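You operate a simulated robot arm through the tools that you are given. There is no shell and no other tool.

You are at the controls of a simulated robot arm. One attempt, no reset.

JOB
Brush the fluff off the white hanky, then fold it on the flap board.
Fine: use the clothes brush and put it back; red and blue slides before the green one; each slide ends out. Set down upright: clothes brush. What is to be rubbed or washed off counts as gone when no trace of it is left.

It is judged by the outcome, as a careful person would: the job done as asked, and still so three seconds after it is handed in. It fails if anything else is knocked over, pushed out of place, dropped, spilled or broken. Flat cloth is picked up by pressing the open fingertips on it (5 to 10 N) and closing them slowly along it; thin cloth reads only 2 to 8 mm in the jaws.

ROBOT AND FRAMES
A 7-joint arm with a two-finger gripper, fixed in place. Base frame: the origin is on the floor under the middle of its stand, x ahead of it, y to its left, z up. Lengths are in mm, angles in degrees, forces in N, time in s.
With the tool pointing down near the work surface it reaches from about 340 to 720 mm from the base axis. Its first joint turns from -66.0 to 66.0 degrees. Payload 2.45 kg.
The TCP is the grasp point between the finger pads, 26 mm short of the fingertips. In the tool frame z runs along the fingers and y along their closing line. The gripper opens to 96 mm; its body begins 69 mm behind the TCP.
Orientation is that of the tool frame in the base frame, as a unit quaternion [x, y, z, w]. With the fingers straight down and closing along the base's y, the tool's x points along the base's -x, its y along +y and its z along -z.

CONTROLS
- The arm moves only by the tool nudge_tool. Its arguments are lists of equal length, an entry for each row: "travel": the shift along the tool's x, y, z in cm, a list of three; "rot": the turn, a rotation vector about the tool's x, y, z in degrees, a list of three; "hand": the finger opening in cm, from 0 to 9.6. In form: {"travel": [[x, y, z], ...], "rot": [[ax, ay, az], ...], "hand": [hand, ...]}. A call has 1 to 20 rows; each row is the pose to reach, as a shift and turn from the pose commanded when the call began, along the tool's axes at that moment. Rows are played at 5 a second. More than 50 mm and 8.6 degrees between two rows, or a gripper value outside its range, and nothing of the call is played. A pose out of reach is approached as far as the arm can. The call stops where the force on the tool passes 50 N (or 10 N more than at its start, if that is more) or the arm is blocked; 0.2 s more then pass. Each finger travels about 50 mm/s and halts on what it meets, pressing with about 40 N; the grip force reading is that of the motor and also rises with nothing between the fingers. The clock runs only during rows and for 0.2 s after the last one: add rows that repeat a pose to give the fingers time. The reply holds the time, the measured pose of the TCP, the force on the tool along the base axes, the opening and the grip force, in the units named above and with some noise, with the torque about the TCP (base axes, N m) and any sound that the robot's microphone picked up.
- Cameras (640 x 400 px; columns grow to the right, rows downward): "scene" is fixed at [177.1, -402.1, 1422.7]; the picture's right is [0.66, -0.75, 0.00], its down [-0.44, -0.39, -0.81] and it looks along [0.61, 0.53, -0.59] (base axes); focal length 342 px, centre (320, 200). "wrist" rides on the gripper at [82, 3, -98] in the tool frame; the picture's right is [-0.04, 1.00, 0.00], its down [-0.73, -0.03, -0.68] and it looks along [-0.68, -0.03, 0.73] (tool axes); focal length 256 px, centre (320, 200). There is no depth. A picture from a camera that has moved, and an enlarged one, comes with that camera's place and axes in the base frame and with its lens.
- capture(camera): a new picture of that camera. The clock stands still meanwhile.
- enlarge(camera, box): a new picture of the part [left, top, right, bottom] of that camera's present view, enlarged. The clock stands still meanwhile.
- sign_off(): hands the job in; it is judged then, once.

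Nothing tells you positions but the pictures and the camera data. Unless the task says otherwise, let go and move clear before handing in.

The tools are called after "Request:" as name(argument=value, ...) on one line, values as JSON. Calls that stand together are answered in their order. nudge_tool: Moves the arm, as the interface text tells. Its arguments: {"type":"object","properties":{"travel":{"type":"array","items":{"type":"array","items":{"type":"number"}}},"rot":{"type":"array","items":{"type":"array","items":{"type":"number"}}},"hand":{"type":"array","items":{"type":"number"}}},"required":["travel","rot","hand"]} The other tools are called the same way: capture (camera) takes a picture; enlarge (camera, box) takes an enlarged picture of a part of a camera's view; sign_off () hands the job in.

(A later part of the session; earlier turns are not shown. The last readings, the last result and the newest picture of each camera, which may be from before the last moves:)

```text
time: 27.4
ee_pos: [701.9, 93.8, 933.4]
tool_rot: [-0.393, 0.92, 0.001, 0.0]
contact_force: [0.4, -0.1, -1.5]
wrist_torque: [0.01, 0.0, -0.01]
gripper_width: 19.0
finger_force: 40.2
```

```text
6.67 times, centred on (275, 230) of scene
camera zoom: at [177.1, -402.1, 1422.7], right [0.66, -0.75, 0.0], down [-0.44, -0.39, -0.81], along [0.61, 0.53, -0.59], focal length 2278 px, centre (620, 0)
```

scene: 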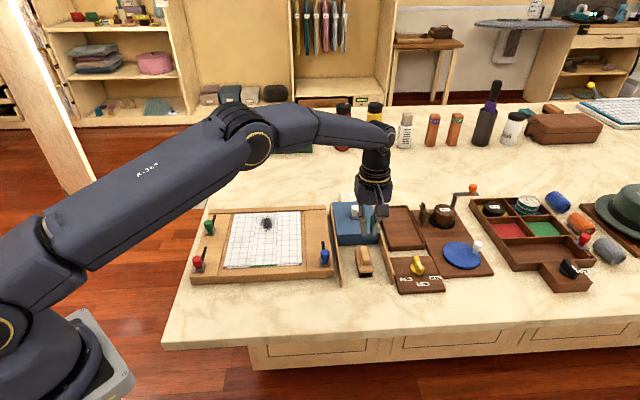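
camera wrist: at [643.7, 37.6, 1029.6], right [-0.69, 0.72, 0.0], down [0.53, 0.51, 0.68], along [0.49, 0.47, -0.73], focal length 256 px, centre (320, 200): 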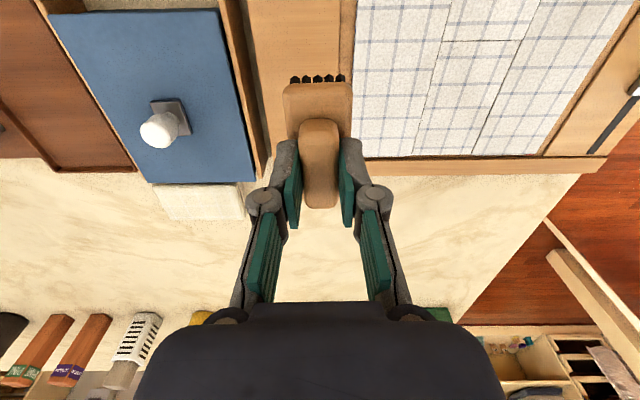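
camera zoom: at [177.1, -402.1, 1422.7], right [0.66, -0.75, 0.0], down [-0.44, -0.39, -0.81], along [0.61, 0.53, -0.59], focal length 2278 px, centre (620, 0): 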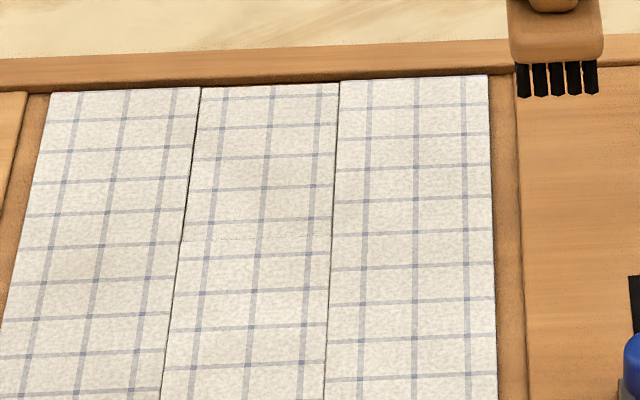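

The hanky looks clean; I'll check for faint traces at higher magnification.

Request:
enlarge(camera="scene", box=[255, 208, 295, 240])

Request:
enlarge(camera="wrist", box=[400, 40, 560, 165])

```text
12.50 times, centred on (275, 224) of scene
camera zoom: at [177.1, -402.1, 1422.7], right [0.66, -0.75, 0.0], down [-0.44, -0.39, -0.81], along [0.61, 0.53, -0.59], focal length 4271 px, centre (882, -100)
```

zoom: 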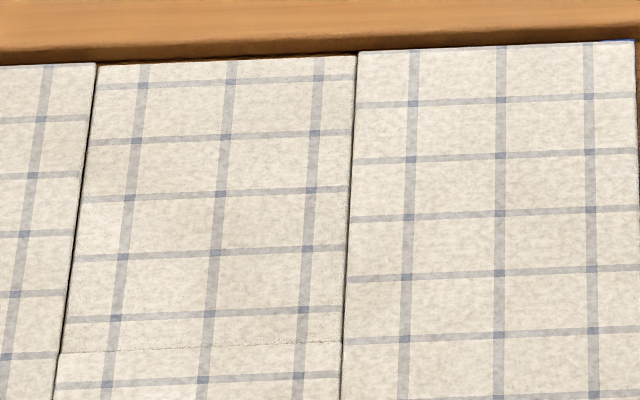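

```text
3.20 times, centred on (480, 102) of wrist
camera zoom: at [643.7, 37.6, 1029.6], right [-0.69, 0.72, 0.0], down [0.53, 0.51, 0.68], along [0.49, 0.47, -0.73], focal length 819 px, centre (-192, 512)
```

zoom: 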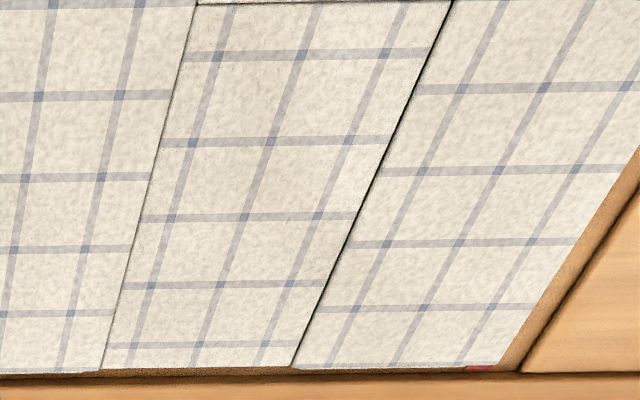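

Request:
enlarge(camera="scene", box=[258, 211, 280, 232])

Request:
enlarge(camera="wrist", box=[420, 80, 500, 160])

```text
16.00 times, centred on (269, 222) of scene
camera zoom: at [177.1, -402.1, 1422.7], right [0.66, -0.75, 0.0], down [-0.44, -0.39, -0.81], along [0.61, 0.53, -0.59], focal length 5467 px, centre (1136, -144)
```

zoom: 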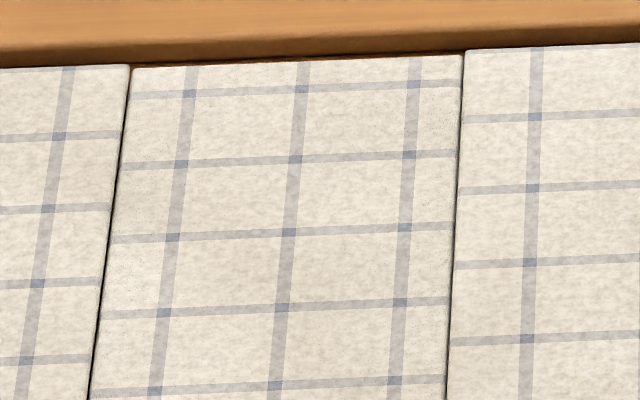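

```text
5.00 times, centred on (460, 120) of wrist
camera zoom: at [643.7, 37.6, 1029.6], right [-0.69, 0.72, 0.0], down [0.53, 0.51, 0.68], along [0.49, 0.47, -0.73], focal length 1280 px, centre (-380, 600)
```

zoom: 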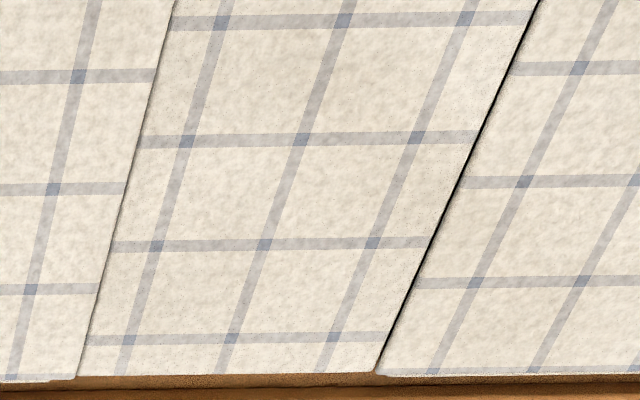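

There are still very faint specks on the middle panel compared with the side panels. I'll go back for a second thorough round of brushing, out to the panel's edges.

Request:
nudge_tool(travel=[[0, 3, 0], [0, 6.5, 0], [0, 10.0, 0], [0, 10.0, 2.5], [0, 10.0, 4.5], [0, 10.0, 5.8], [0, 10.0, 6.3], [0, 10.0, 6.55], [0, 10.0, 6.55]], rot=[[0, 0, 0], [0, 0, 0], [0, 0, 0], [0, 0, 0], [0, 0, 0], [0, 0, 0], [0, 0, 0], [0, 0, 0], [0, 0, 0]], hand=[0.8, 0.8, 0.8, 0.8, 0.8, 0.8, 0.8, 0.8, 0.8])

Request:
enlarge(camera="wrist", box=[120, 0, 540, 220])

```text
time: 29.4
ee_pos: [629.2, 162.4, 867.8]
tool_rot: [-0.393, 0.92, 0.0, 0.001]
contact_force: [-1.5, 0.1, 5.0]
wrist_torque: [0.02, 0.01, 0.01]
gripper_width: 19.1
finger_force: 40.1
```

```text
1.52 times, centred on (330, 110) of wrist
camera zoom: at [570.5, 106.8, 965.2], right [-0.69, 0.72, 0.0], down [0.53, 0.51, 0.68], along [0.49, 0.47, -0.73], focal length 390 px, centre (305, 337)
```

zoom: 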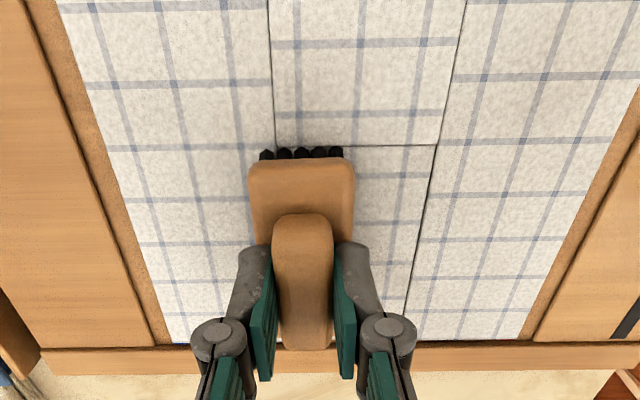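

Request:
nudge_tool(travel=[[-1.4, 0, 0], [-2.7, 0, 0], [-1.2, 0, 0], [0.4, 0, 0], [1.9, 0, 0], [1.9, 0.9, 0], [0.4, 0.9, 0], [-1.2, 0.9, 0], [-2.7, 0.9, 0], [-2.7, 1.8, 0], [-1.2, 1.8, 0], [0.4, 1.8, 0], [1.9, 1.8, 0], [1.9, 2.7, 0], [0.4, 2.7, 0], [-1.2, 2.7, 0], [-2.7, 2.7, 0], [-2.7, 3.6, 0], [-1.2, 3.6, 0], [0.4, 3.6, 0]], rot=[[0, 0, 0], [0, 0, 0], [0, 0, 0], [0, 0, 0], [0, 0, 0], [0, 0, 0], [0, 0, 0], [0, 0, 0], [0, 0, 0], [0, 0, 0], [0, 0, 0], [0, 0, 0], [0, 0, 0], [0, 0, 0], [0, 0, 0], [0, 0, 0], [0, 0, 0], [0, 0, 0], [0, 0, 0], [0, 0, 0]], hand=[0.8, 0.8, 0.8, 0.8, 0.8, 0.8, 0.8, 0.8, 0.8, 0.8, 0.8, 0.8, 0.8, 0.8, 0.8, 0.8, 0.8, 0.8, 0.8, 0.8])

Request:
nudge_tool(travel=[[1.5, 0, 0], [1.5, 1.0, 0], [0, 1.0, 0], [-1.6, 1.0, 0], [-3.1, 1.0, 0], [-3.1, -0.5, 0], [-3.1, -2.0, 0], [-3.1, -3.6, 0], [-2.0, -3.6, 0], [-2.0, -2.0, 0], [-2.0, -0.5, 0], [-2.0, 1.0, 0], [-0.5, 1.0, 0], [-0.5, -0.5, 0], [-0.5, -2.0, 0], [-0.5, -3.6, 0], [1.2, -3.6, 0], [1.2, -2.0, 0], [1.2, -0.5, 0], [1.2, 1.0, 0]], rot=[[0, 0, 0], [0, 0, 0], [0, 0, 0], [0, 0, 0], [0, 0, 0], [0, 0, 0], [0, 0, 0], [0, 0, 0], [0, 0, 0], [0, 0, 0], [0, 0, 0], [0, 0, 0], [0, 0, 0], [0, 0, 0], [0, 0, 0], [0, 0, 0], [0, 0, 0], [0, 0, 0], [0, 0, 0], [0, 0, 0]], hand=[0.8, 0.8, 0.8, 0.8, 0.8, 0.8, 0.8, 0.8, 0.8, 0.8, 0.8, 0.8, 0.8, 0.8, 0.8, 0.8, 0.8, 0.8, 0.8, 0.8])

Request:
enlarge(camera="scene", box=[220, 190, 320, 270])

```text
time: 33.6
ee_pos: [600.5, 185.5, 867.9]
tool_rot: [-0.393, 0.919, 0.0, 0.002]
contact_force: [3.3, 5.8, 11.1]
wrist_torque: [0.3, -0.21, -0.04]
gripper_width: 19.0
finger_force: 39.7
```

```text
time: 37.8
ee_pos: [585.6, 181.9, 867.1]
tool_rot: [-0.393, 0.92, -0.001, 0.001]
contact_force: [4.1, -4.0, 14.0]
wrist_torque: [-0.19, -0.43, -0.06]
gripper_width: 19.2
finger_force: 39.7
```

```text
5.00 times, centred on (270, 230) of scene
camera zoom: at [176.9, -402.3, 1422.7], right [0.66, -0.75, 0.0], down [-0.44, -0.39, -0.81], along [0.61, 0.53, -0.59], focal length 1708 px, centre (570, 50)
```

zoom: 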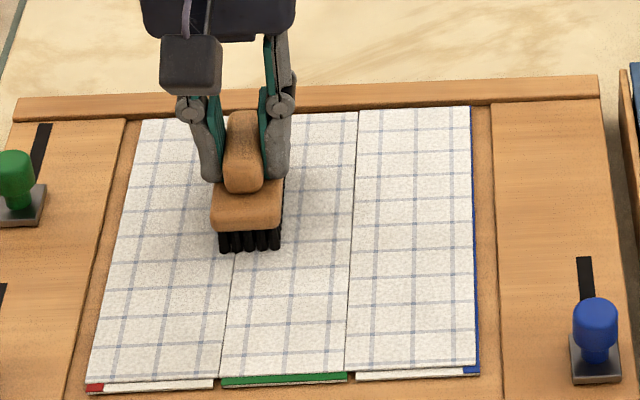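

The last lateral strokes nudged the hanky slightly left: a thin blue flap edge now shows on the right. I'll lift off and inspect before deciding how to correct it.

Request:
nudge_tool(travel=[[0, 0, -1.5], [0, 0, -3.5], [0, -2, -6], [0, -5, -6.5], [0, -9, -6.5], [0, -13, -6.5], [0, -16, -6.5], [0, -16, -6.5]], rot=[[0, 0, 0], [0, 0, 0], [0, 0, 0], [0, 0, 0], [0, 0, 0], [0, 0, 0], [0, 0, 0], [0, 0, 0]], hand=[0.8, 0.8, 0.8, 0.8, 0.8, 0.8, 0.8, 0.8])

Request:
enlarge(camera="scene", box=[220, 190, 320, 270])

Request:
enlarge(camera="scene", box=[258, 211, 280, 232])

Request:
capture(camera="wrist")

```text
time: 39.6
ee_pos: [699.1, 71.9, 933.2]
tool_rot: [-0.394, 0.919, 0.0, 0.0]
contact_force: [0.0, 0.0, -1.1]
wrist_torque: [0.05, 0.01, 0.01]
gripper_width: 19.3
finger_force: 40.2
```

```text
5.00 times, centred on (270, 230) of scene
camera zoom: at [177.1, -402.1, 1422.7], right [0.66, -0.75, 0.0], down [-0.44, -0.39, -0.81], along [0.61, 0.53, -0.59], focal length 1708 px, centre (570, 50)
```

zoom: 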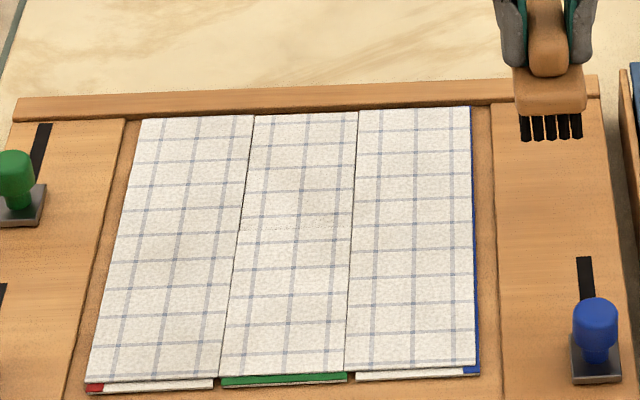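

```text
16.00 times, centred on (269, 222) of scene
camera zoom: at [177.1, -402.1, 1422.7], right [0.66, -0.75, 0.0], down [-0.44, -0.39, -0.81], along [0.61, 0.53, -0.59], focal length 5467 px, centre (1136, -144)
```

zoom: 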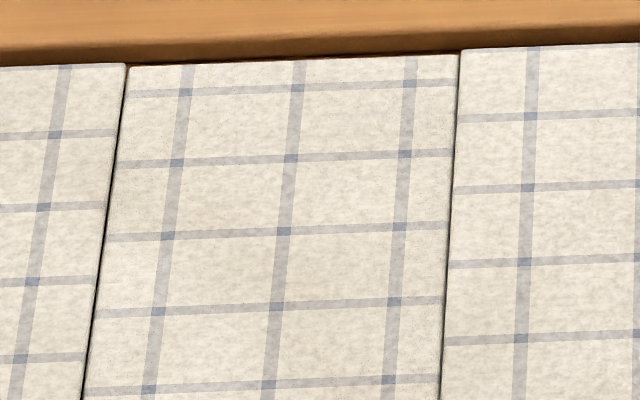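

```text
taken
camera wrist: at [641.2, 15.8, 1029.8], right [-0.69, 0.72, 0.0], down [0.53, 0.51, 0.68], along [0.49, 0.47, -0.73], focal length 256 px, centre (320, 200)
```

wrist: 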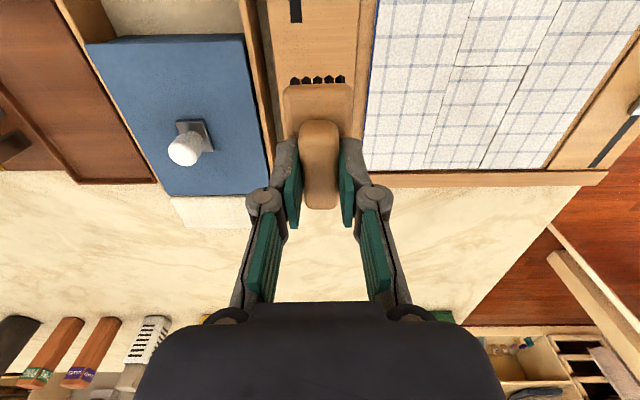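

Request:
enlarge(camera="wrist", box=[425, 65, 525, 170])

Request:
enlarge(camera="scene", box=[258, 211, 268, 221])

Request:
enlarge(camera="scene", box=[282, 211, 292, 221])

```text
3.81 times, centred on (475, 118) of wrist
camera zoom: at [641.2, 15.8, 1029.8], right [-0.69, 0.72, 0.0], down [0.53, 0.51, 0.68], along [0.49, 0.47, -0.73], focal length 975 px, centre (-270, 514)
```

zoom: 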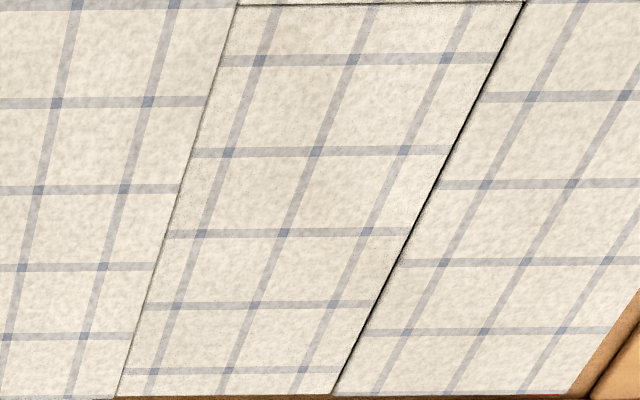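

```text
16.00 times, centred on (263, 216) of scene
camera zoom: at [177.1, -402.1, 1422.7], right [0.66, -0.75, 0.0], down [-0.44, -0.39, -0.81], along [0.61, 0.53, -0.59], focal length 5467 px, centre (1232, -56)
```

zoom: 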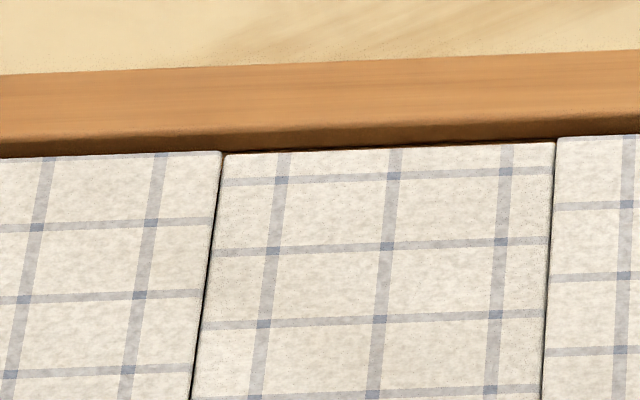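

```text
16.00 times, centred on (287, 216) of scene
camera zoom: at [177.1, -402.1, 1422.7], right [0.66, -0.75, 0.0], down [-0.44, -0.39, -0.81], along [0.61, 0.53, -0.59], focal length 5467 px, centre (848, -56)
```

zoom: 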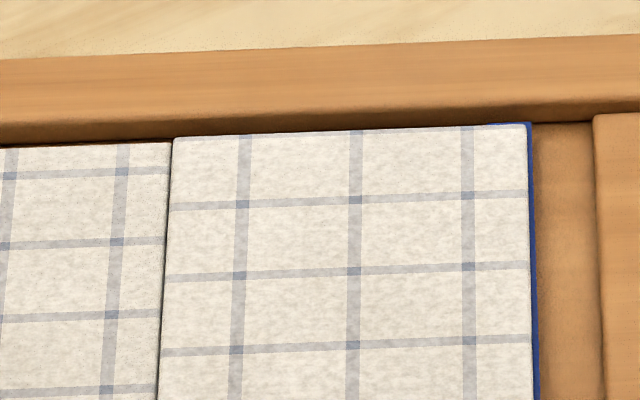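

Request:
enlarge(camera="scene", box=[262, 225, 292, 245])

Request:
enlarge(camera="wrist", box=[430, 20, 550, 100])

```text
16.00 times, centred on (277, 235) of scene
camera zoom: at [177.1, -402.1, 1422.7], right [0.66, -0.75, 0.0], down [-0.44, -0.39, -0.81], along [0.61, 0.53, -0.59], focal length 5467 px, centre (1008, -360)
```

zoom: 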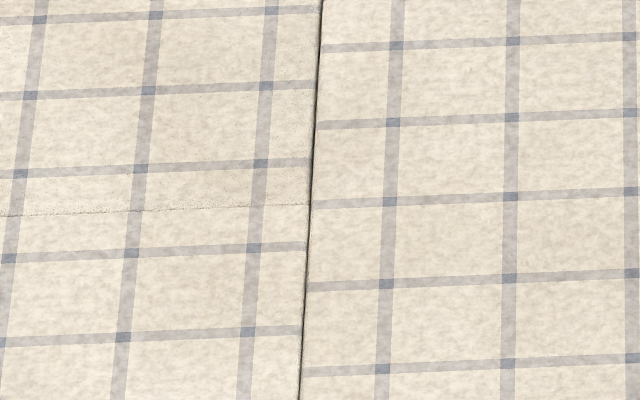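

```text
5.00 times, centred on (490, 60) of wrist
camera zoom: at [641.2, 15.8, 1029.8], right [-0.69, 0.72, 0.0], down [0.53, 0.51, 0.68], along [0.49, 0.47, -0.73], focal length 1280 px, centre (-530, 900)
```

zoom: 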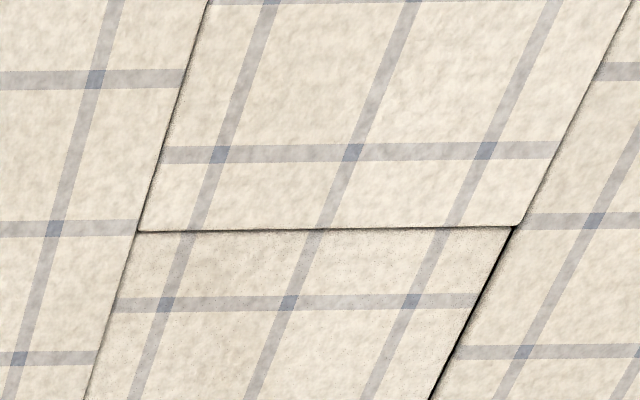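

Specks remain next to the fold line and the panel edges. The flaps around that middle section sit slightly proud, so the bristles rode over them. I'll brush again, keeping the bristles fully inside the section (f 112–205, r 73–130).

Request:
nudge_tool(travel=[[-0.6, 2.2, 0], [-1.2, 4.4, 0], [-1.8, 6.6, 0], [-2.4, 8.8, 0], [-3.0, 11.0, 0], [-3.5, 13.2, 0], [-3.5, 13.2, 2.5], [-3.5, 13.2, 4.5], [-3.5, 13.2, 5.8], [-3.5, 13.2, 6.3], [-3.5, 13.2, 6.6], [-3.5, 13.2, 6.6]], rot=[[0, 0, 0], [0, 0, 0], [0, 0, 0], [0, 0, 0], [0, 0, 0], [0, 0, 0], [0, 0, 0], [0, 0, 0], [0, 0, 0], [0, 0, 0], [0, 0, 0], [0, 0, 0]], hand=[0.8, 0.8, 0.8, 0.8, 0.8, 0.8, 0.8, 0.8, 0.8, 0.8, 0.8, 0.8])

Request:
enlarge(camera="wrist", box=[120, 0, 540, 220])

Request:
enlarge(camera="scene", box=[240, 200, 310, 260])

```text
time: 42.2
ee_pos: [630.5, 189.3, 867.6]
tool_rot: [-0.393, 0.92, -0.001, 0.001]
contact_force: [-4.7, -0.8, 18.4]
wrist_torque: [-0.2, 0.4, 0.02]
gripper_width: 19.0
finger_force: 40.2
```

```text
1.52 times, centred on (330, 110) of wrist
camera zoom: at [570.5, 132.9, 964.4], right [-0.69, 0.72, 0.0], down [0.53, 0.51, 0.68], along [0.49, 0.47, -0.73], focal length 390 px, centre (305, 337)
```

zoom: 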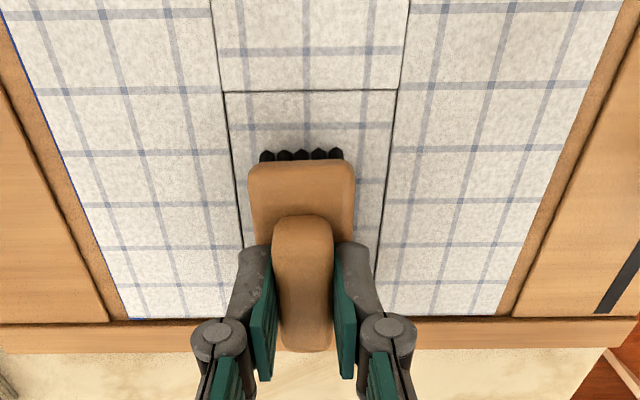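

```text
6.67 times, centred on (275, 230) of scene
camera zoom: at [176.6, -402.3, 1422.7], right [0.66, -0.75, 0.0], down [-0.44, -0.39, -0.81], along [0.61, 0.53, -0.59], focal length 2278 px, centre (620, 0)
```

zoom: 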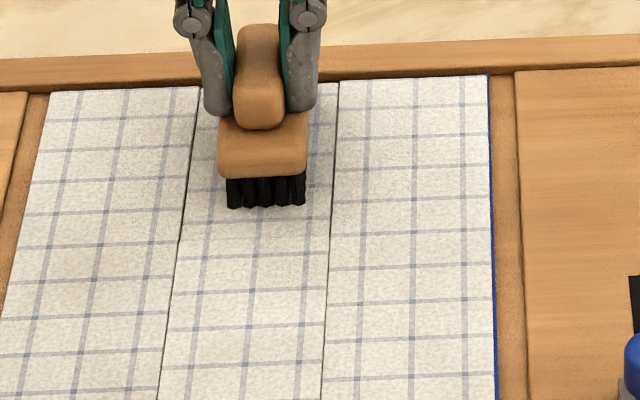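

The bristles are now fully inside the section, but 18 N is more than needed. I'll ease up 1 mm and stroke along the section's length in columns.

Request:
nudge_tool(travel=[[-0.5, -0.5, -0.1], [-1.0, -1.1, -0.1], [0.4, -1.1, -0.1], [1.8, -1.1, -0.1], [0.4, -1.1, -0.1], [-1.0, -1.1, -0.1], [-1.0, -0.4, -0.1], [0.4, -0.4, -0.1], [1.8, -0.4, -0.1], [1.8, 0.4, -0.1], [0.4, 0.4, -0.1], [-1.0, 0.4, -0.1], [-1.0, 1.1, -0.1], [0.4, 1.1, -0.1], [1.8, 1.1, -0.1], [1.8, 1.6, -0.1], [0.4, 1.6, -0.1], [-1.0, 1.6, -0.1], [0.4, 1.6, -0.1], [1.8, 1.6, -0.1]], rot=[[0, 0, 0], [0, 0, 0], [0, 0, 0], [0, 0, 0], [0, 0, 0], [0, 0, 0], [0, 0, 0], [0, 0, 0], [0, 0, 0], [0, 0, 0], [0, 0, 0], [0, 0, 0], [0, 0, 0], [0, 0, 0], [0, 0, 0], [0, 0, 0], [0, 0, 0], [0, 0, 0], [0, 0, 0], [0, 0, 0]], hand=[0.8, 0.8, 0.8, 0.8, 0.8, 0.8, 0.8, 0.8, 0.8, 0.8, 0.8, 0.8, 0.8, 0.8, 0.8, 0.8, 0.8, 0.8, 0.8, 0.8])

Request:
enlarge(camera="wrist", box=[120, 0, 540, 220])

Request:
enlarge(camera="scene", box=[240, 200, 310, 260])

```text
time: 46.4
ee_pos: [604.6, 187.1, 868.0]
tool_rot: [-0.393, 0.92, 0.0, 0.0]
contact_force: [2.5, 2.8, 7.7]
wrist_torque: [0.12, -0.07, 0.01]
gripper_width: 19.1
finger_force: 40.4
```

```text
1.52 times, centred on (330, 110) of wrist
camera zoom: at [546.1, 131.0, 964.6], right [-0.69, 0.72, 0.0], down [0.53, 0.51, 0.68], along [0.49, 0.47, -0.73], focal length 390 px, centre (305, 337)
```

zoom: 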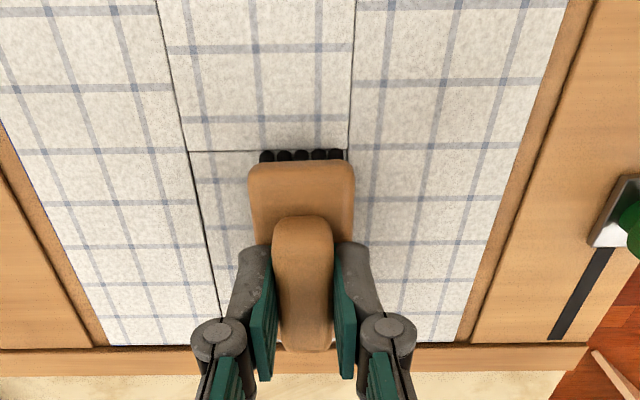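

```text
6.67 times, centred on (275, 230) of scene
camera zoom: at [177.0, -402.1, 1422.7], right [0.66, -0.75, 0.0], down [-0.44, -0.39, -0.81], along [0.61, 0.53, -0.59], focal length 2278 px, centre (620, 0)
```

zoom: 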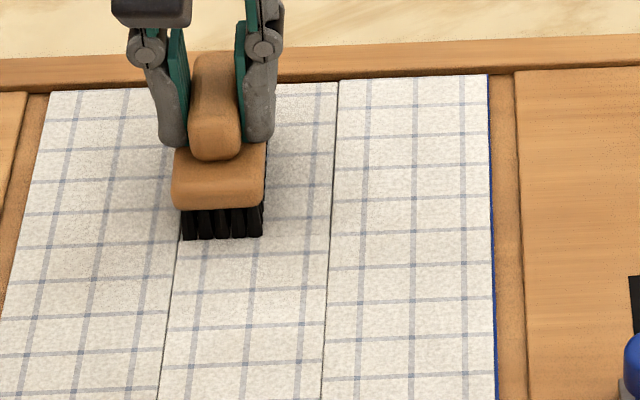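

The brush is exactly in the near-left corner of the section. Next, lateral strokes toward the right only, lifting for each return, which should also ease the hanky back.

Request:
nudge_tool(travel=[[0, -0.7, 0], [0, -1.4, 0], [0, -2.1, 0], [0, -2.7, 0], [0, -2.7, -0.8], [-1.4, -1.3, -0.8], [-1.4, 0, -0.8], [-1.4, 0, 0], [-1.4, -0.7, 0], [-1.4, -1.4, 0], [-1.4, -2.1, 0], [-1.4, -2.7, 0], [-1.4, -2.7, -0.8], [-2.8, -1.3, -0.8], [-2.8, 0, -0.8], [-2.8, 0, 0], [-2.8, -0.7, 0], [-2.8, -1.4, 0], [-2.8, -2.1, 0], [-2.8, -2.7, 0]], rot=[[0, 0, 0], [0, 0, 0], [0, 0, 0], [0, 0, 0], [0, 0, 0], [0, 0, 0], [0, 0, 0], [0, 0, 0], [0, 0, 0], [0, 0, 0], [0, 0, 0], [0, 0, 0], [0, 0, 0], [0, 0, 0], [0, 0, 0], [0, 0, 0], [0, 0, 0], [0, 0, 0], [0, 0, 0], [0, 0, 0]], hand=[0.8, 0.8, 0.8, 0.8, 0.8, 0.8, 0.8, 0.8, 0.8, 0.8, 0.8, 0.8, 0.8, 0.8, 0.8, 0.8, 0.8, 0.8, 0.8, 0.8])

Request:
nudge_tool(travel=[[0, 0, -1.5], [0, -1, -3.5], [0, -4, -6.5], [0, -8, -6.5], [0, -12, -6.5], [0, -14, -6.5], [0, -14, -6.5]], rot=[[0, 0, 0], [0, 0, 0], [0, 0, 0], [0, 0, 0], [0, 0, 0], [0, 0, 0], [0, 0, 0]], hand=[0.8, 0.8, 0.8, 0.8, 0.8, 0.8, 0.8])

Request:
enlarge(camera="scene", box=[220, 190, 320, 270])

Request:
enlarge(camera="scene", box=[262, 218, 292, 238])

Request:
capture(camera="wrist")

```text
time: 50.6
ee_pos: [645.1, 188.6, 868.1]
tool_rot: [-0.392, 0.92, -0.001, 0.0]
contact_force: [-1.3, 1.8, 3.5]
wrist_torque: [0.1, 0.08, -0.02]
gripper_width: 19.0
finger_force: 40.1
```

```text
time: 52.2
ee_pos: [726.4, 83.9, 935.1]
tool_rot: [-0.393, 0.92, -0.001, 0.0]
contact_force: [0.0, 0.2, -1.8]
wrist_torque: [0.02, -0.01, 0.0]
gripper_width: 18.9
finger_force: 40.1
out of reach, approached as far as the arm can: row 5, 6, 7
```

```text
5.00 times, centred on (270, 230) of scene
camera zoom: at [177.1, -402.1, 1422.7], right [0.66, -0.75, 0.0], down [-0.44, -0.39, -0.81], along [0.61, 0.53, -0.59], focal length 1708 px, centre (570, 50)
```

zoom: 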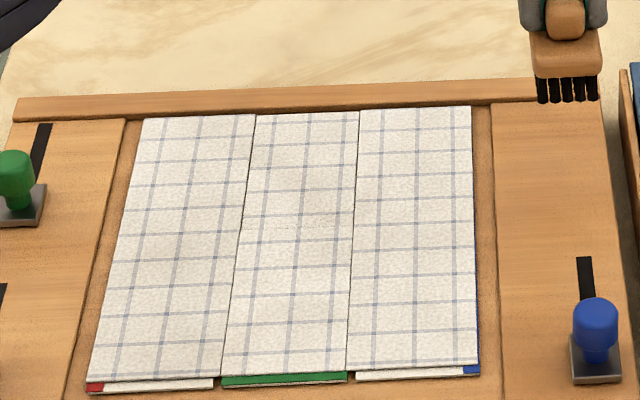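

```text
16.00 times, centred on (277, 228) of scene
camera zoom: at [177.1, -402.1, 1422.7], right [0.66, -0.75, 0.0], down [-0.44, -0.39, -0.81], along [0.61, 0.53, -0.59], focal length 5467 px, centre (1008, -248)
```

zoom: 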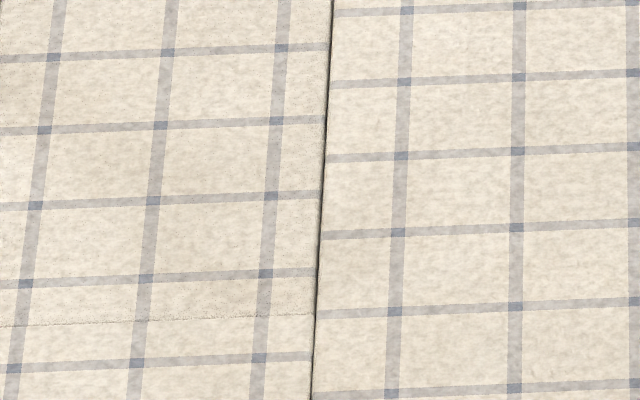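

```text
taken
camera wrist: at [667.5, 28.0, 1032.0], right [-0.69, 0.72, 0.0], down [0.53, 0.51, 0.68], along [0.49, 0.47, -0.73], focal length 256 px, centre (320, 200)
```

wrist: 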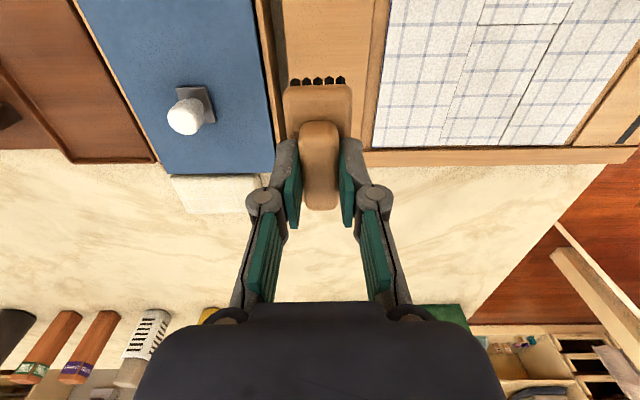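

Most of the remaining graininess hugs the raised edges, like the shading grain seen in the wooden recess. I'll check the section's interior and the far area closely.

Request:
enlarge(camera="wrist", box=[435, 20, 555, 150])

Request:
enlarge(camera="scene", box=[255, 210, 280, 230])

Request:
enlarge(camera="wrist", box=[450, 50, 510, 100])

```text
3.08 times, centred on (495, 85) of wrist
camera zoom: at [667.5, 28.0, 1032.0], right [-0.69, 0.72, 0.0], down [0.53, 0.51, 0.68], along [0.49, 0.47, -0.73], focal length 788 px, centre (-218, 554)
```

zoom: 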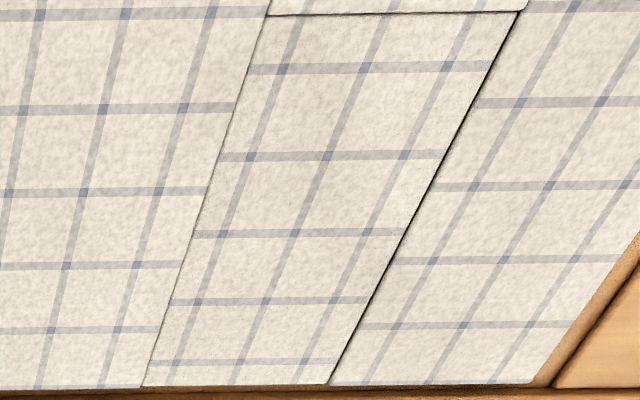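

```text
16.00 times, centred on (268, 220) of scene
camera zoom: at [177.1, -402.1, 1422.7], right [0.66, -0.75, 0.0], down [-0.44, -0.39, -0.81], along [0.61, 0.53, -0.59], focal length 5467 px, centre (1160, -120)
```

zoom: 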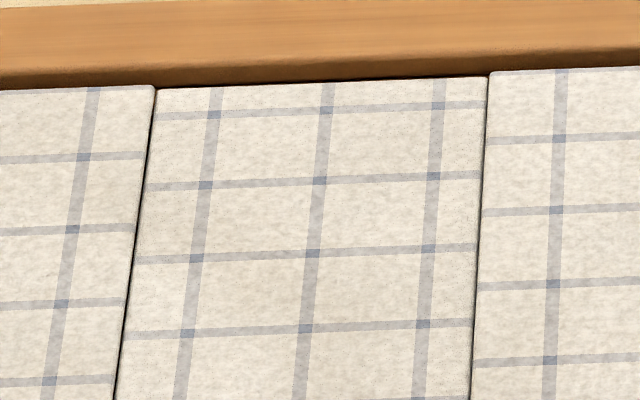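

```text
8.00 times, centred on (480, 75) of wrist
camera zoom: at [667.5, 28.0, 1032.0], right [-0.69, 0.72, 0.0], down [0.53, 0.51, 0.68], along [0.49, 0.47, -0.73], focal length 2048 px, centre (-960, 1200)
```

zoom: 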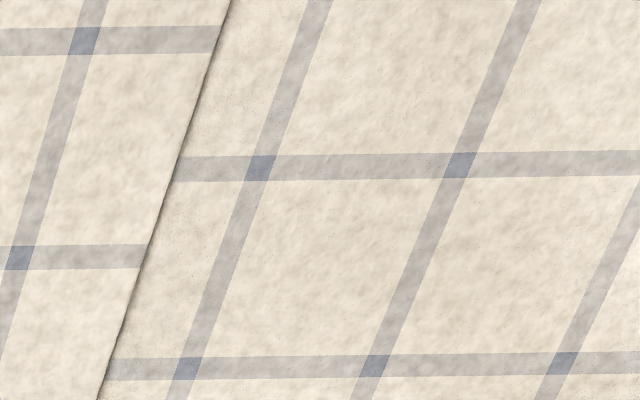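

I'll check whether the tiny dots are fixed on the cloth or just image grain, by viewing the same patch at different crops.

Request:
enlarge(camera="wrist", box=[465, 60, 495, 80])

Request:
enlarge(camera="wrist", box=[462, 58, 499, 82])

Request:
enlarge(camera="wrist", box=[395, 60, 425, 80])

```text
16.00 times, centred on (480, 70) of wrist
camera zoom: at [667.5, 28.0, 1032.0], right [-0.69, 0.72, 0.0], down [0.53, 0.51, 0.68], along [0.49, 0.47, -0.73], focal length 4096 px, centre (-2240, 2280)
```

zoom: 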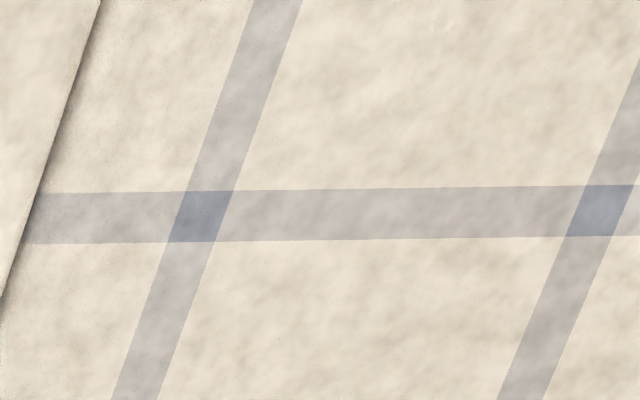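

```text
16.00 times, centred on (480, 70) of wrist
camera zoom: at [667.5, 28.0, 1032.0], right [-0.69, 0.72, 0.0], down [0.53, 0.51, 0.68], along [0.49, 0.47, -0.73], focal length 4096 px, centre (-2248, 2280)
```

zoom: 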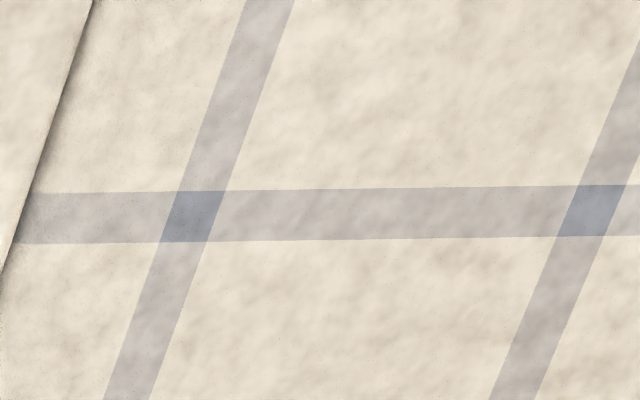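

```text
16.00 times, centred on (410, 70) of wrist
camera zoom: at [667.5, 28.0, 1032.0], right [-0.69, 0.72, 0.0], down [0.53, 0.51, 0.68], along [0.49, 0.47, -0.73], focal length 4096 px, centre (-1120, 2280)
```

zoom: 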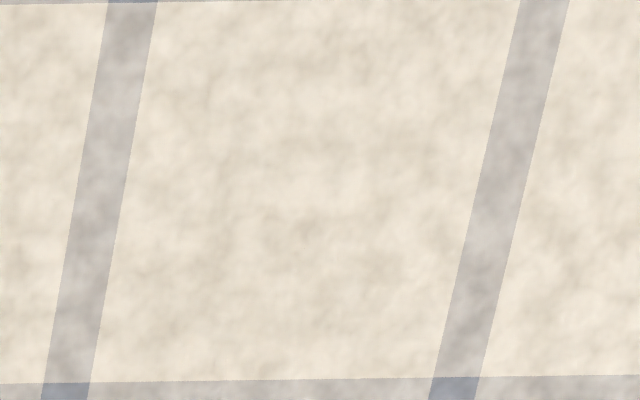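

At 16× the dots stay single-pixel, so they are only rendering grain; the cloth itself is clean. Now I'll return the brush, first backing off from the reach limit to confirm my commanded pose.

Request:
nudge_tool(travel=[[2.5, 0, 0], [5.0, 0, 0], [8.0, 0, 0], [8.0, 0, 0]], rot=[[0, 0, 0], [0, 0, 0], [0, 0, 0], [0, 0, 0]], hand=[0.8, 0.8, 0.8, 0.8])

```text
time: 53.2
ee_pos: [670.2, 27.1, 935.5]
tool_rot: [-0.393, 0.92, 0.001, 0.0]
contact_force: [-0.8, -0.1, -1.2]
wrist_torque: [-0.01, 0.01, 0.01]
gripper_width: 19.1
finger_force: 40.1
```

My commanded pose now matches the measured one. I'll move over the brush's place at (696, -92) and lower to just above its standing height.

Request:
nudge_tool(travel=[[1.7, -2.5, 0], [3.4, -5.0, 0], [5.1, -7.6, 0], [6.8, -10.1, 0], [6.8, -10.2, 2.5], [6.8, -10.2, 5.0], [6.8, -10.2, 7.2], [6.8, -10.2, 8.4], [6.8, -10.2, 8.4]], rot=[[0, 0, 0], [0, 0, 0], [0, 0, 0], [0, 0, 0], [0, 0, 0], [0, 0, 0], [0, 0, 0], [0, 0, 0], [0, 0, 0]], hand=[0.8, 0.8, 0.8, 0.8, 0.8, 0.8, 0.8, 0.8, 0.8])

Request:
enlarge(camera="scene", box=[310, 190, 410, 290])

Request:
enlarge(camera="wrist", box=[200, 0, 440, 200])

```text
time: 55.2
ee_pos: [696.6, -93.0, 851.0]
tool_rot: [-0.393, 0.92, 0.0, 0.0]
contact_force: [0.4, 0.5, 0.8]
wrist_torque: [0.0, 0.01, 0.0]
gripper_width: 19.0
finger_force: 39.8
```

```text
4.00 times, centred on (360, 240) of scene
camera zoom: at [177.1, -402.1, 1422.7], right [0.66, -0.75, 0.0], down [-0.44, -0.39, -0.81], along [0.61, 0.53, -0.59], focal length 1367 px, centre (160, 40)
```

zoom: 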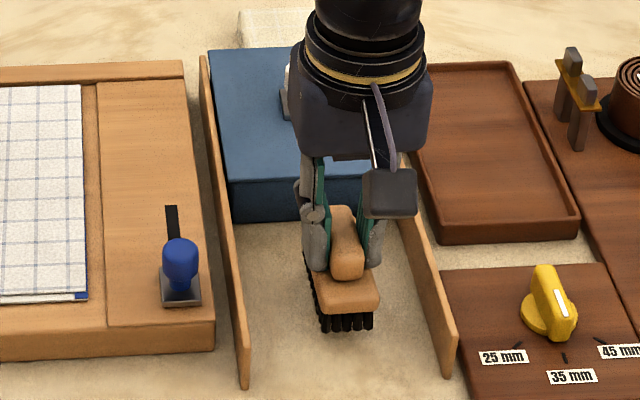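

```text
2.00 times, centred on (320, 100) of wrist
camera zoom: at [638.9, -148.6, 947.8], right [-0.69, 0.72, 0.0], down [0.53, 0.51, 0.68], along [0.49, 0.47, -0.73], focal length 512 px, centre (320, 400)
```

zoom: 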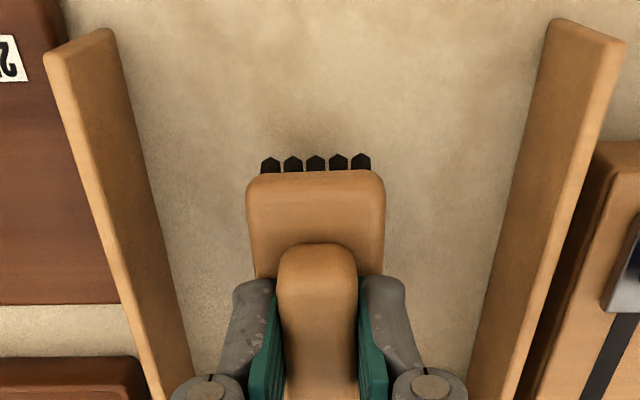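

The brush is right over its original spot, about 14 mm up. I'll lower it gently until it touches.

Request:
nudge_tool(travel=[[0, 0, 0.5], [0, 0, 1.0], [0, 0, 1.25], [0, 0, 1.4], [0, 0, 1.4]], rot=[[0, 0, 0], [0, 0, 0], [0, 0, 0], [0, 0, 0], [0, 0, 0]], hand=[0.8, 0.8, 0.8, 0.8, 0.8])

```text
time: 56.4
ee_pos: [698.9, -93.8, 838.2]
tool_rot: [-0.393, 0.919, -0.001, 0.0]
contact_force: [-1.2, 0.1, 2.1]
wrist_torque: [0.07, -0.03, 0.0]
gripper_width: 19.4
finger_force: 39.7
```

Touched down with about 3 N. I'll open slowly and look.

Request:
nudge_tool(travel=[[0, 0, 0], [0, 0, 0], [0, 0, 0], [0, 0, 0], [0, 0, 0]], rot=[[0, 0, 0], [0, 0, 0], [0, 0, 0], [0, 0, 0], [0, 0, 0]], hand=[1.6, 2.2, 2.8, 3.4, 3.4])

Request:
enlarge(camera="scene", box=[345, 240, 385, 280])

Request:
enlarge(camera="wrist", box=[200, 40, 440, 220])

```text
time: 57.6
ee_pos: [697.2, -93.0, 837.3]
tool_rot: [-0.393, 0.919, 0.0, 0.0]
contact_force: [-0.8, 0.3, -0.4]
wrist_torque: [-0.07, 0.0, 0.0]
gripper_width: 33.8
finger_force: 0.1
```

```text
10.00 times, centred on (365, 260) of scene
camera zoom: at [177.1, -402.1, 1422.7], right [0.66, -0.75, 0.0], down [-0.44, -0.39, -0.81], along [0.61, 0.53, -0.59], focal length 3417 px, centre (-130, -400)
```

zoom: 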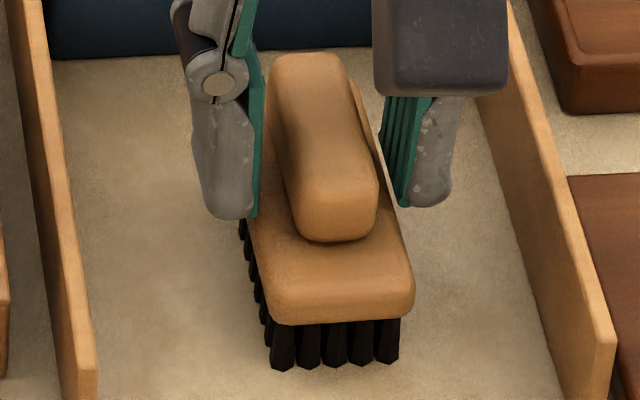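

```text
2.22 times, centred on (320, 130) of wrist
camera zoom: at [639.3, -148.7, 933.8], right [-0.69, 0.72, 0.0], down [0.53, 0.51, 0.68], along [0.49, 0.47, -0.73], focal length 569 px, centre (320, 356)
```

zoom: 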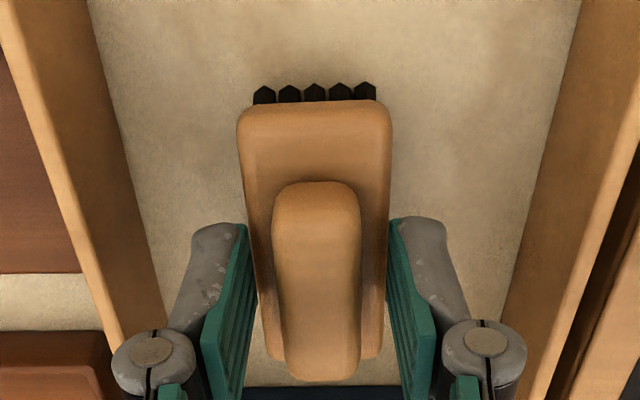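

The brush stands upright in its place with the fingers clear of it. I'll rise straight up and move over to study the slides.

Request:
nudge_tool(travel=[[0, 0, -1.0], [0, 0, -3.0], [0, 0, -6.0], [0, 0, -10.0], [2, 2, -13.0], [5, 4, -14.0], [8.0, 6, -14.0], [11.0, 8, -14.0], [14.0, 10, -14.0], [14.0, 10, -14.0]], rot=[[0, 0, 0], [0, 0, 0], [0, 0, 0], [0, 0, 0], [0, 0, 0], [0, 0, 0], [0, 0, 0], [0, 0, 0], [0, 0, 0], [0, 0, 0]], hand=[3.4, 3.4, 3.4, 3.4, 3.4, 3.4, 3.4, 3.4, 3.4, 3.4])

Request:
capture(camera="wrist")

Request:
capture(camera="scene")

```text
time: 59.8
ee_pos: [528.6, -124.8, 978.1]
tool_rot: [-0.392, 0.92, 0.0, 0.0]
contact_force: [-0.2, 0.4, -0.6]
wrist_torque: [0.0, -0.01, -0.01]
gripper_width: 33.8
finger_force: 0.0
```

```text
taken
camera wrist: at [469.7, -181.0, 1074.1], right [-0.69, 0.72, 0.0], down [0.53, 0.51, 0.68], along [0.49, 0.47, -0.73], focal length 256 px, centre (320, 200)
```

wrist: 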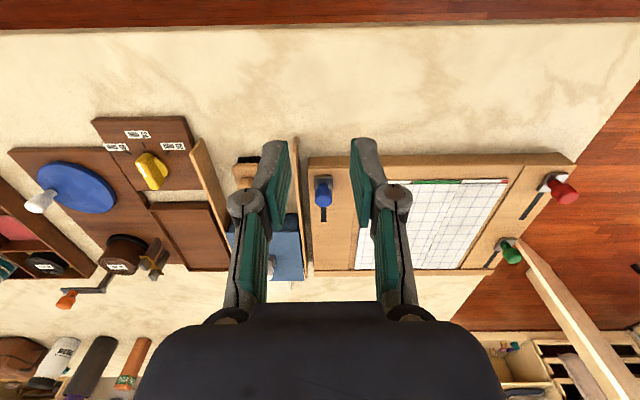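

```text
taken
```

scene: 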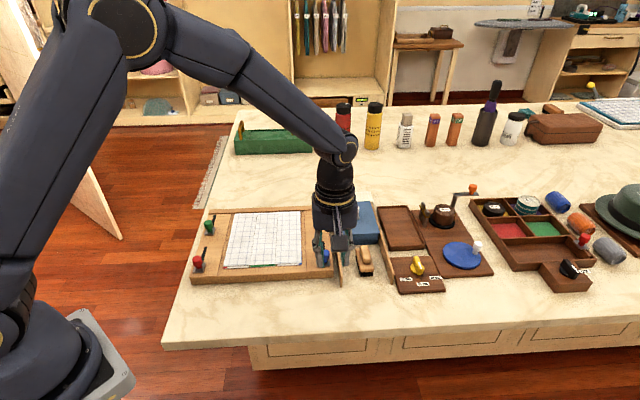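

The brush is in place and upright. Now I'll go to the red slide near (412, 185) and square the tool to the board, whose axis is at about 44.6°, to inspect its knob and slot.

Request:
nudge_tool(travel=[[-1.8, 3.7, 0], [-3.6, 7.4, 0], [-5.4, 11.2, 0], [-7.2, 14.9, 0], [-9.0, 18.6, 0], [-10.8, 22.3, 0], [-12.0, 26.0, 0], [-12.4, 29.8, 1.5], [-12.4, 29.8, 3.0], [-12.4, 29.8, 3.0]], rot=[[0, 0, 0.2], [0, 0, 0.4], [0, 0, 0.6], [0, 0, 0.8], [0, 0, 1.0], [0, 0, 1.2], [0, 0, 1.4], [0, 0, 1.7], [0, 0, 1.7], [0, 0, 1.7]], hand=[4.5, 5, 5, 5, 5, 5, 5, 5, 5, 5])

Request:
capture(camera="wrist")

Request:
enlarge(camera="scene", box=[180, 200, 260, 290])

```text
time: 62.0
ee_pos: [399.4, 170.7, 947.2]
tool_rot: [-0.38, 0.925, 0.0, 0.0]
contact_force: [0.0, -0.5, -0.2]
wrist_torque: [0.0, 0.0, 0.0]
gripper_width: 50.0
finger_force: 0.0
```

```text
taken
camera wrist: at [339.4, 116.6, 1044.0], right [-0.67, 0.74, 0.0], down [0.54, 0.49, 0.68], along [0.5, 0.46, -0.73], focal length 256 px, centre (320, 200)
```

wrist: 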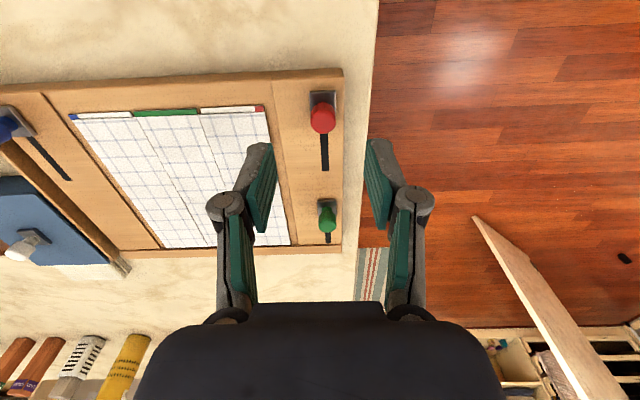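

```text
4.44 times, centred on (220, 245) of scene
camera zoom: at [177.1, -402.1, 1422.7], right [0.66, -0.75, 0.0], down [-0.44, -0.39, -0.81], along [0.61, 0.53, -0.59], focal length 1519 px, centre (764, 0)
```

zoom: 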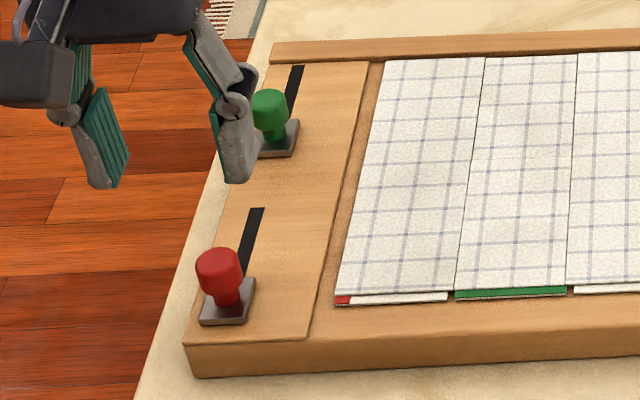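

Request:
enlarge(camera="wrist", box=[260, 60, 400, 260])

Request:
enlarge(camera="scene", box=[185, 235, 245, 285])

```text
2.00 times, centred on (330, 160) of wrist
camera zoom: at [339.4, 116.6, 1044.0], right [-0.67, 0.74, 0.0], down [0.54, 0.49, 0.68], along [0.5, 0.46, -0.73], focal length 512 px, centre (300, 280)
```

zoom: 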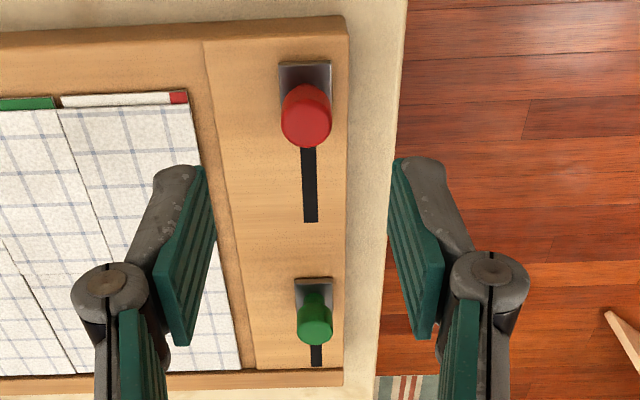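

```text
8.00 times, centred on (215, 260) of scene
camera zoom: at [177.1, -402.1, 1422.7], right [0.66, -0.75, 0.0], down [-0.44, -0.39, -0.81], along [0.61, 0.53, -0.59], focal length 2734 px, centre (1160, -280)
```

zoom: 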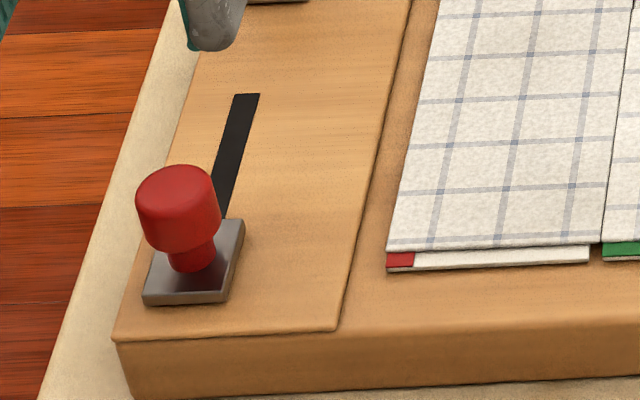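

The red knob is a 24 mm mushroom head centred near (410.5, 185), from z 828 to 845, with its slot running toward the far side. I'll position above it and descend with the fingers either side across the slot.

Request:
nudge_tool(travel=[[-0.9, 0.1, 0], [-1.8, 0.24, 0], [-1.8, 0.24, 3.0], [-1.8, 0.24, 6.0], [-1.8, 0.24, 7.5], [-1.8, 0.24, 7.5]], rot=[[0, 0, 0], [0, 0, 0], [0, 0, 0], [0, 0, 0], [0, 0, 0], [0, 0, 0]], hand=[5, 5, 5, 5, 5, 5])

Request:
enlarge(camera="wrist", box=[200, 40, 440, 220])

Request:
enlarge(camera="scene", box=[185, 235, 245, 285])

```text
time: 63.4
ee_pos: [410.1, 184.1, 872.2]
tool_rot: [-0.379, 0.925, 0.0, 0.0]
contact_force: [0.7, 0.3, -0.1]
wrist_torque: [0.01, 0.02, 0.0]
gripper_width: 49.6
finger_force: 0.0
```

```text
2.22 times, centred on (320, 130) of wrist
camera zoom: at [350.1, 130.8, 968.8], right [-0.67, 0.74, 0.0], down [0.54, 0.49, 0.68], along [0.5, 0.46, -0.73], focal length 569 px, centre (320, 356)
```

zoom: 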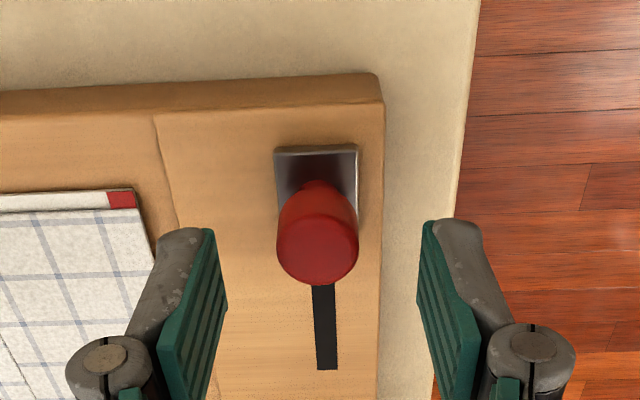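

```text
8.00 times, centred on (215, 260) of scene
camera zoom: at [177.1, -402.1, 1422.7], right [0.66, -0.75, 0.0], down [-0.44, -0.39, -0.81], along [0.61, 0.53, -0.59], focal length 2734 px, centre (1160, -280)
```

zoom: 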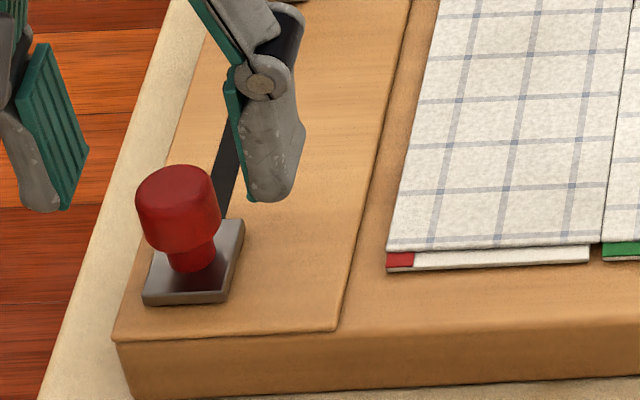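

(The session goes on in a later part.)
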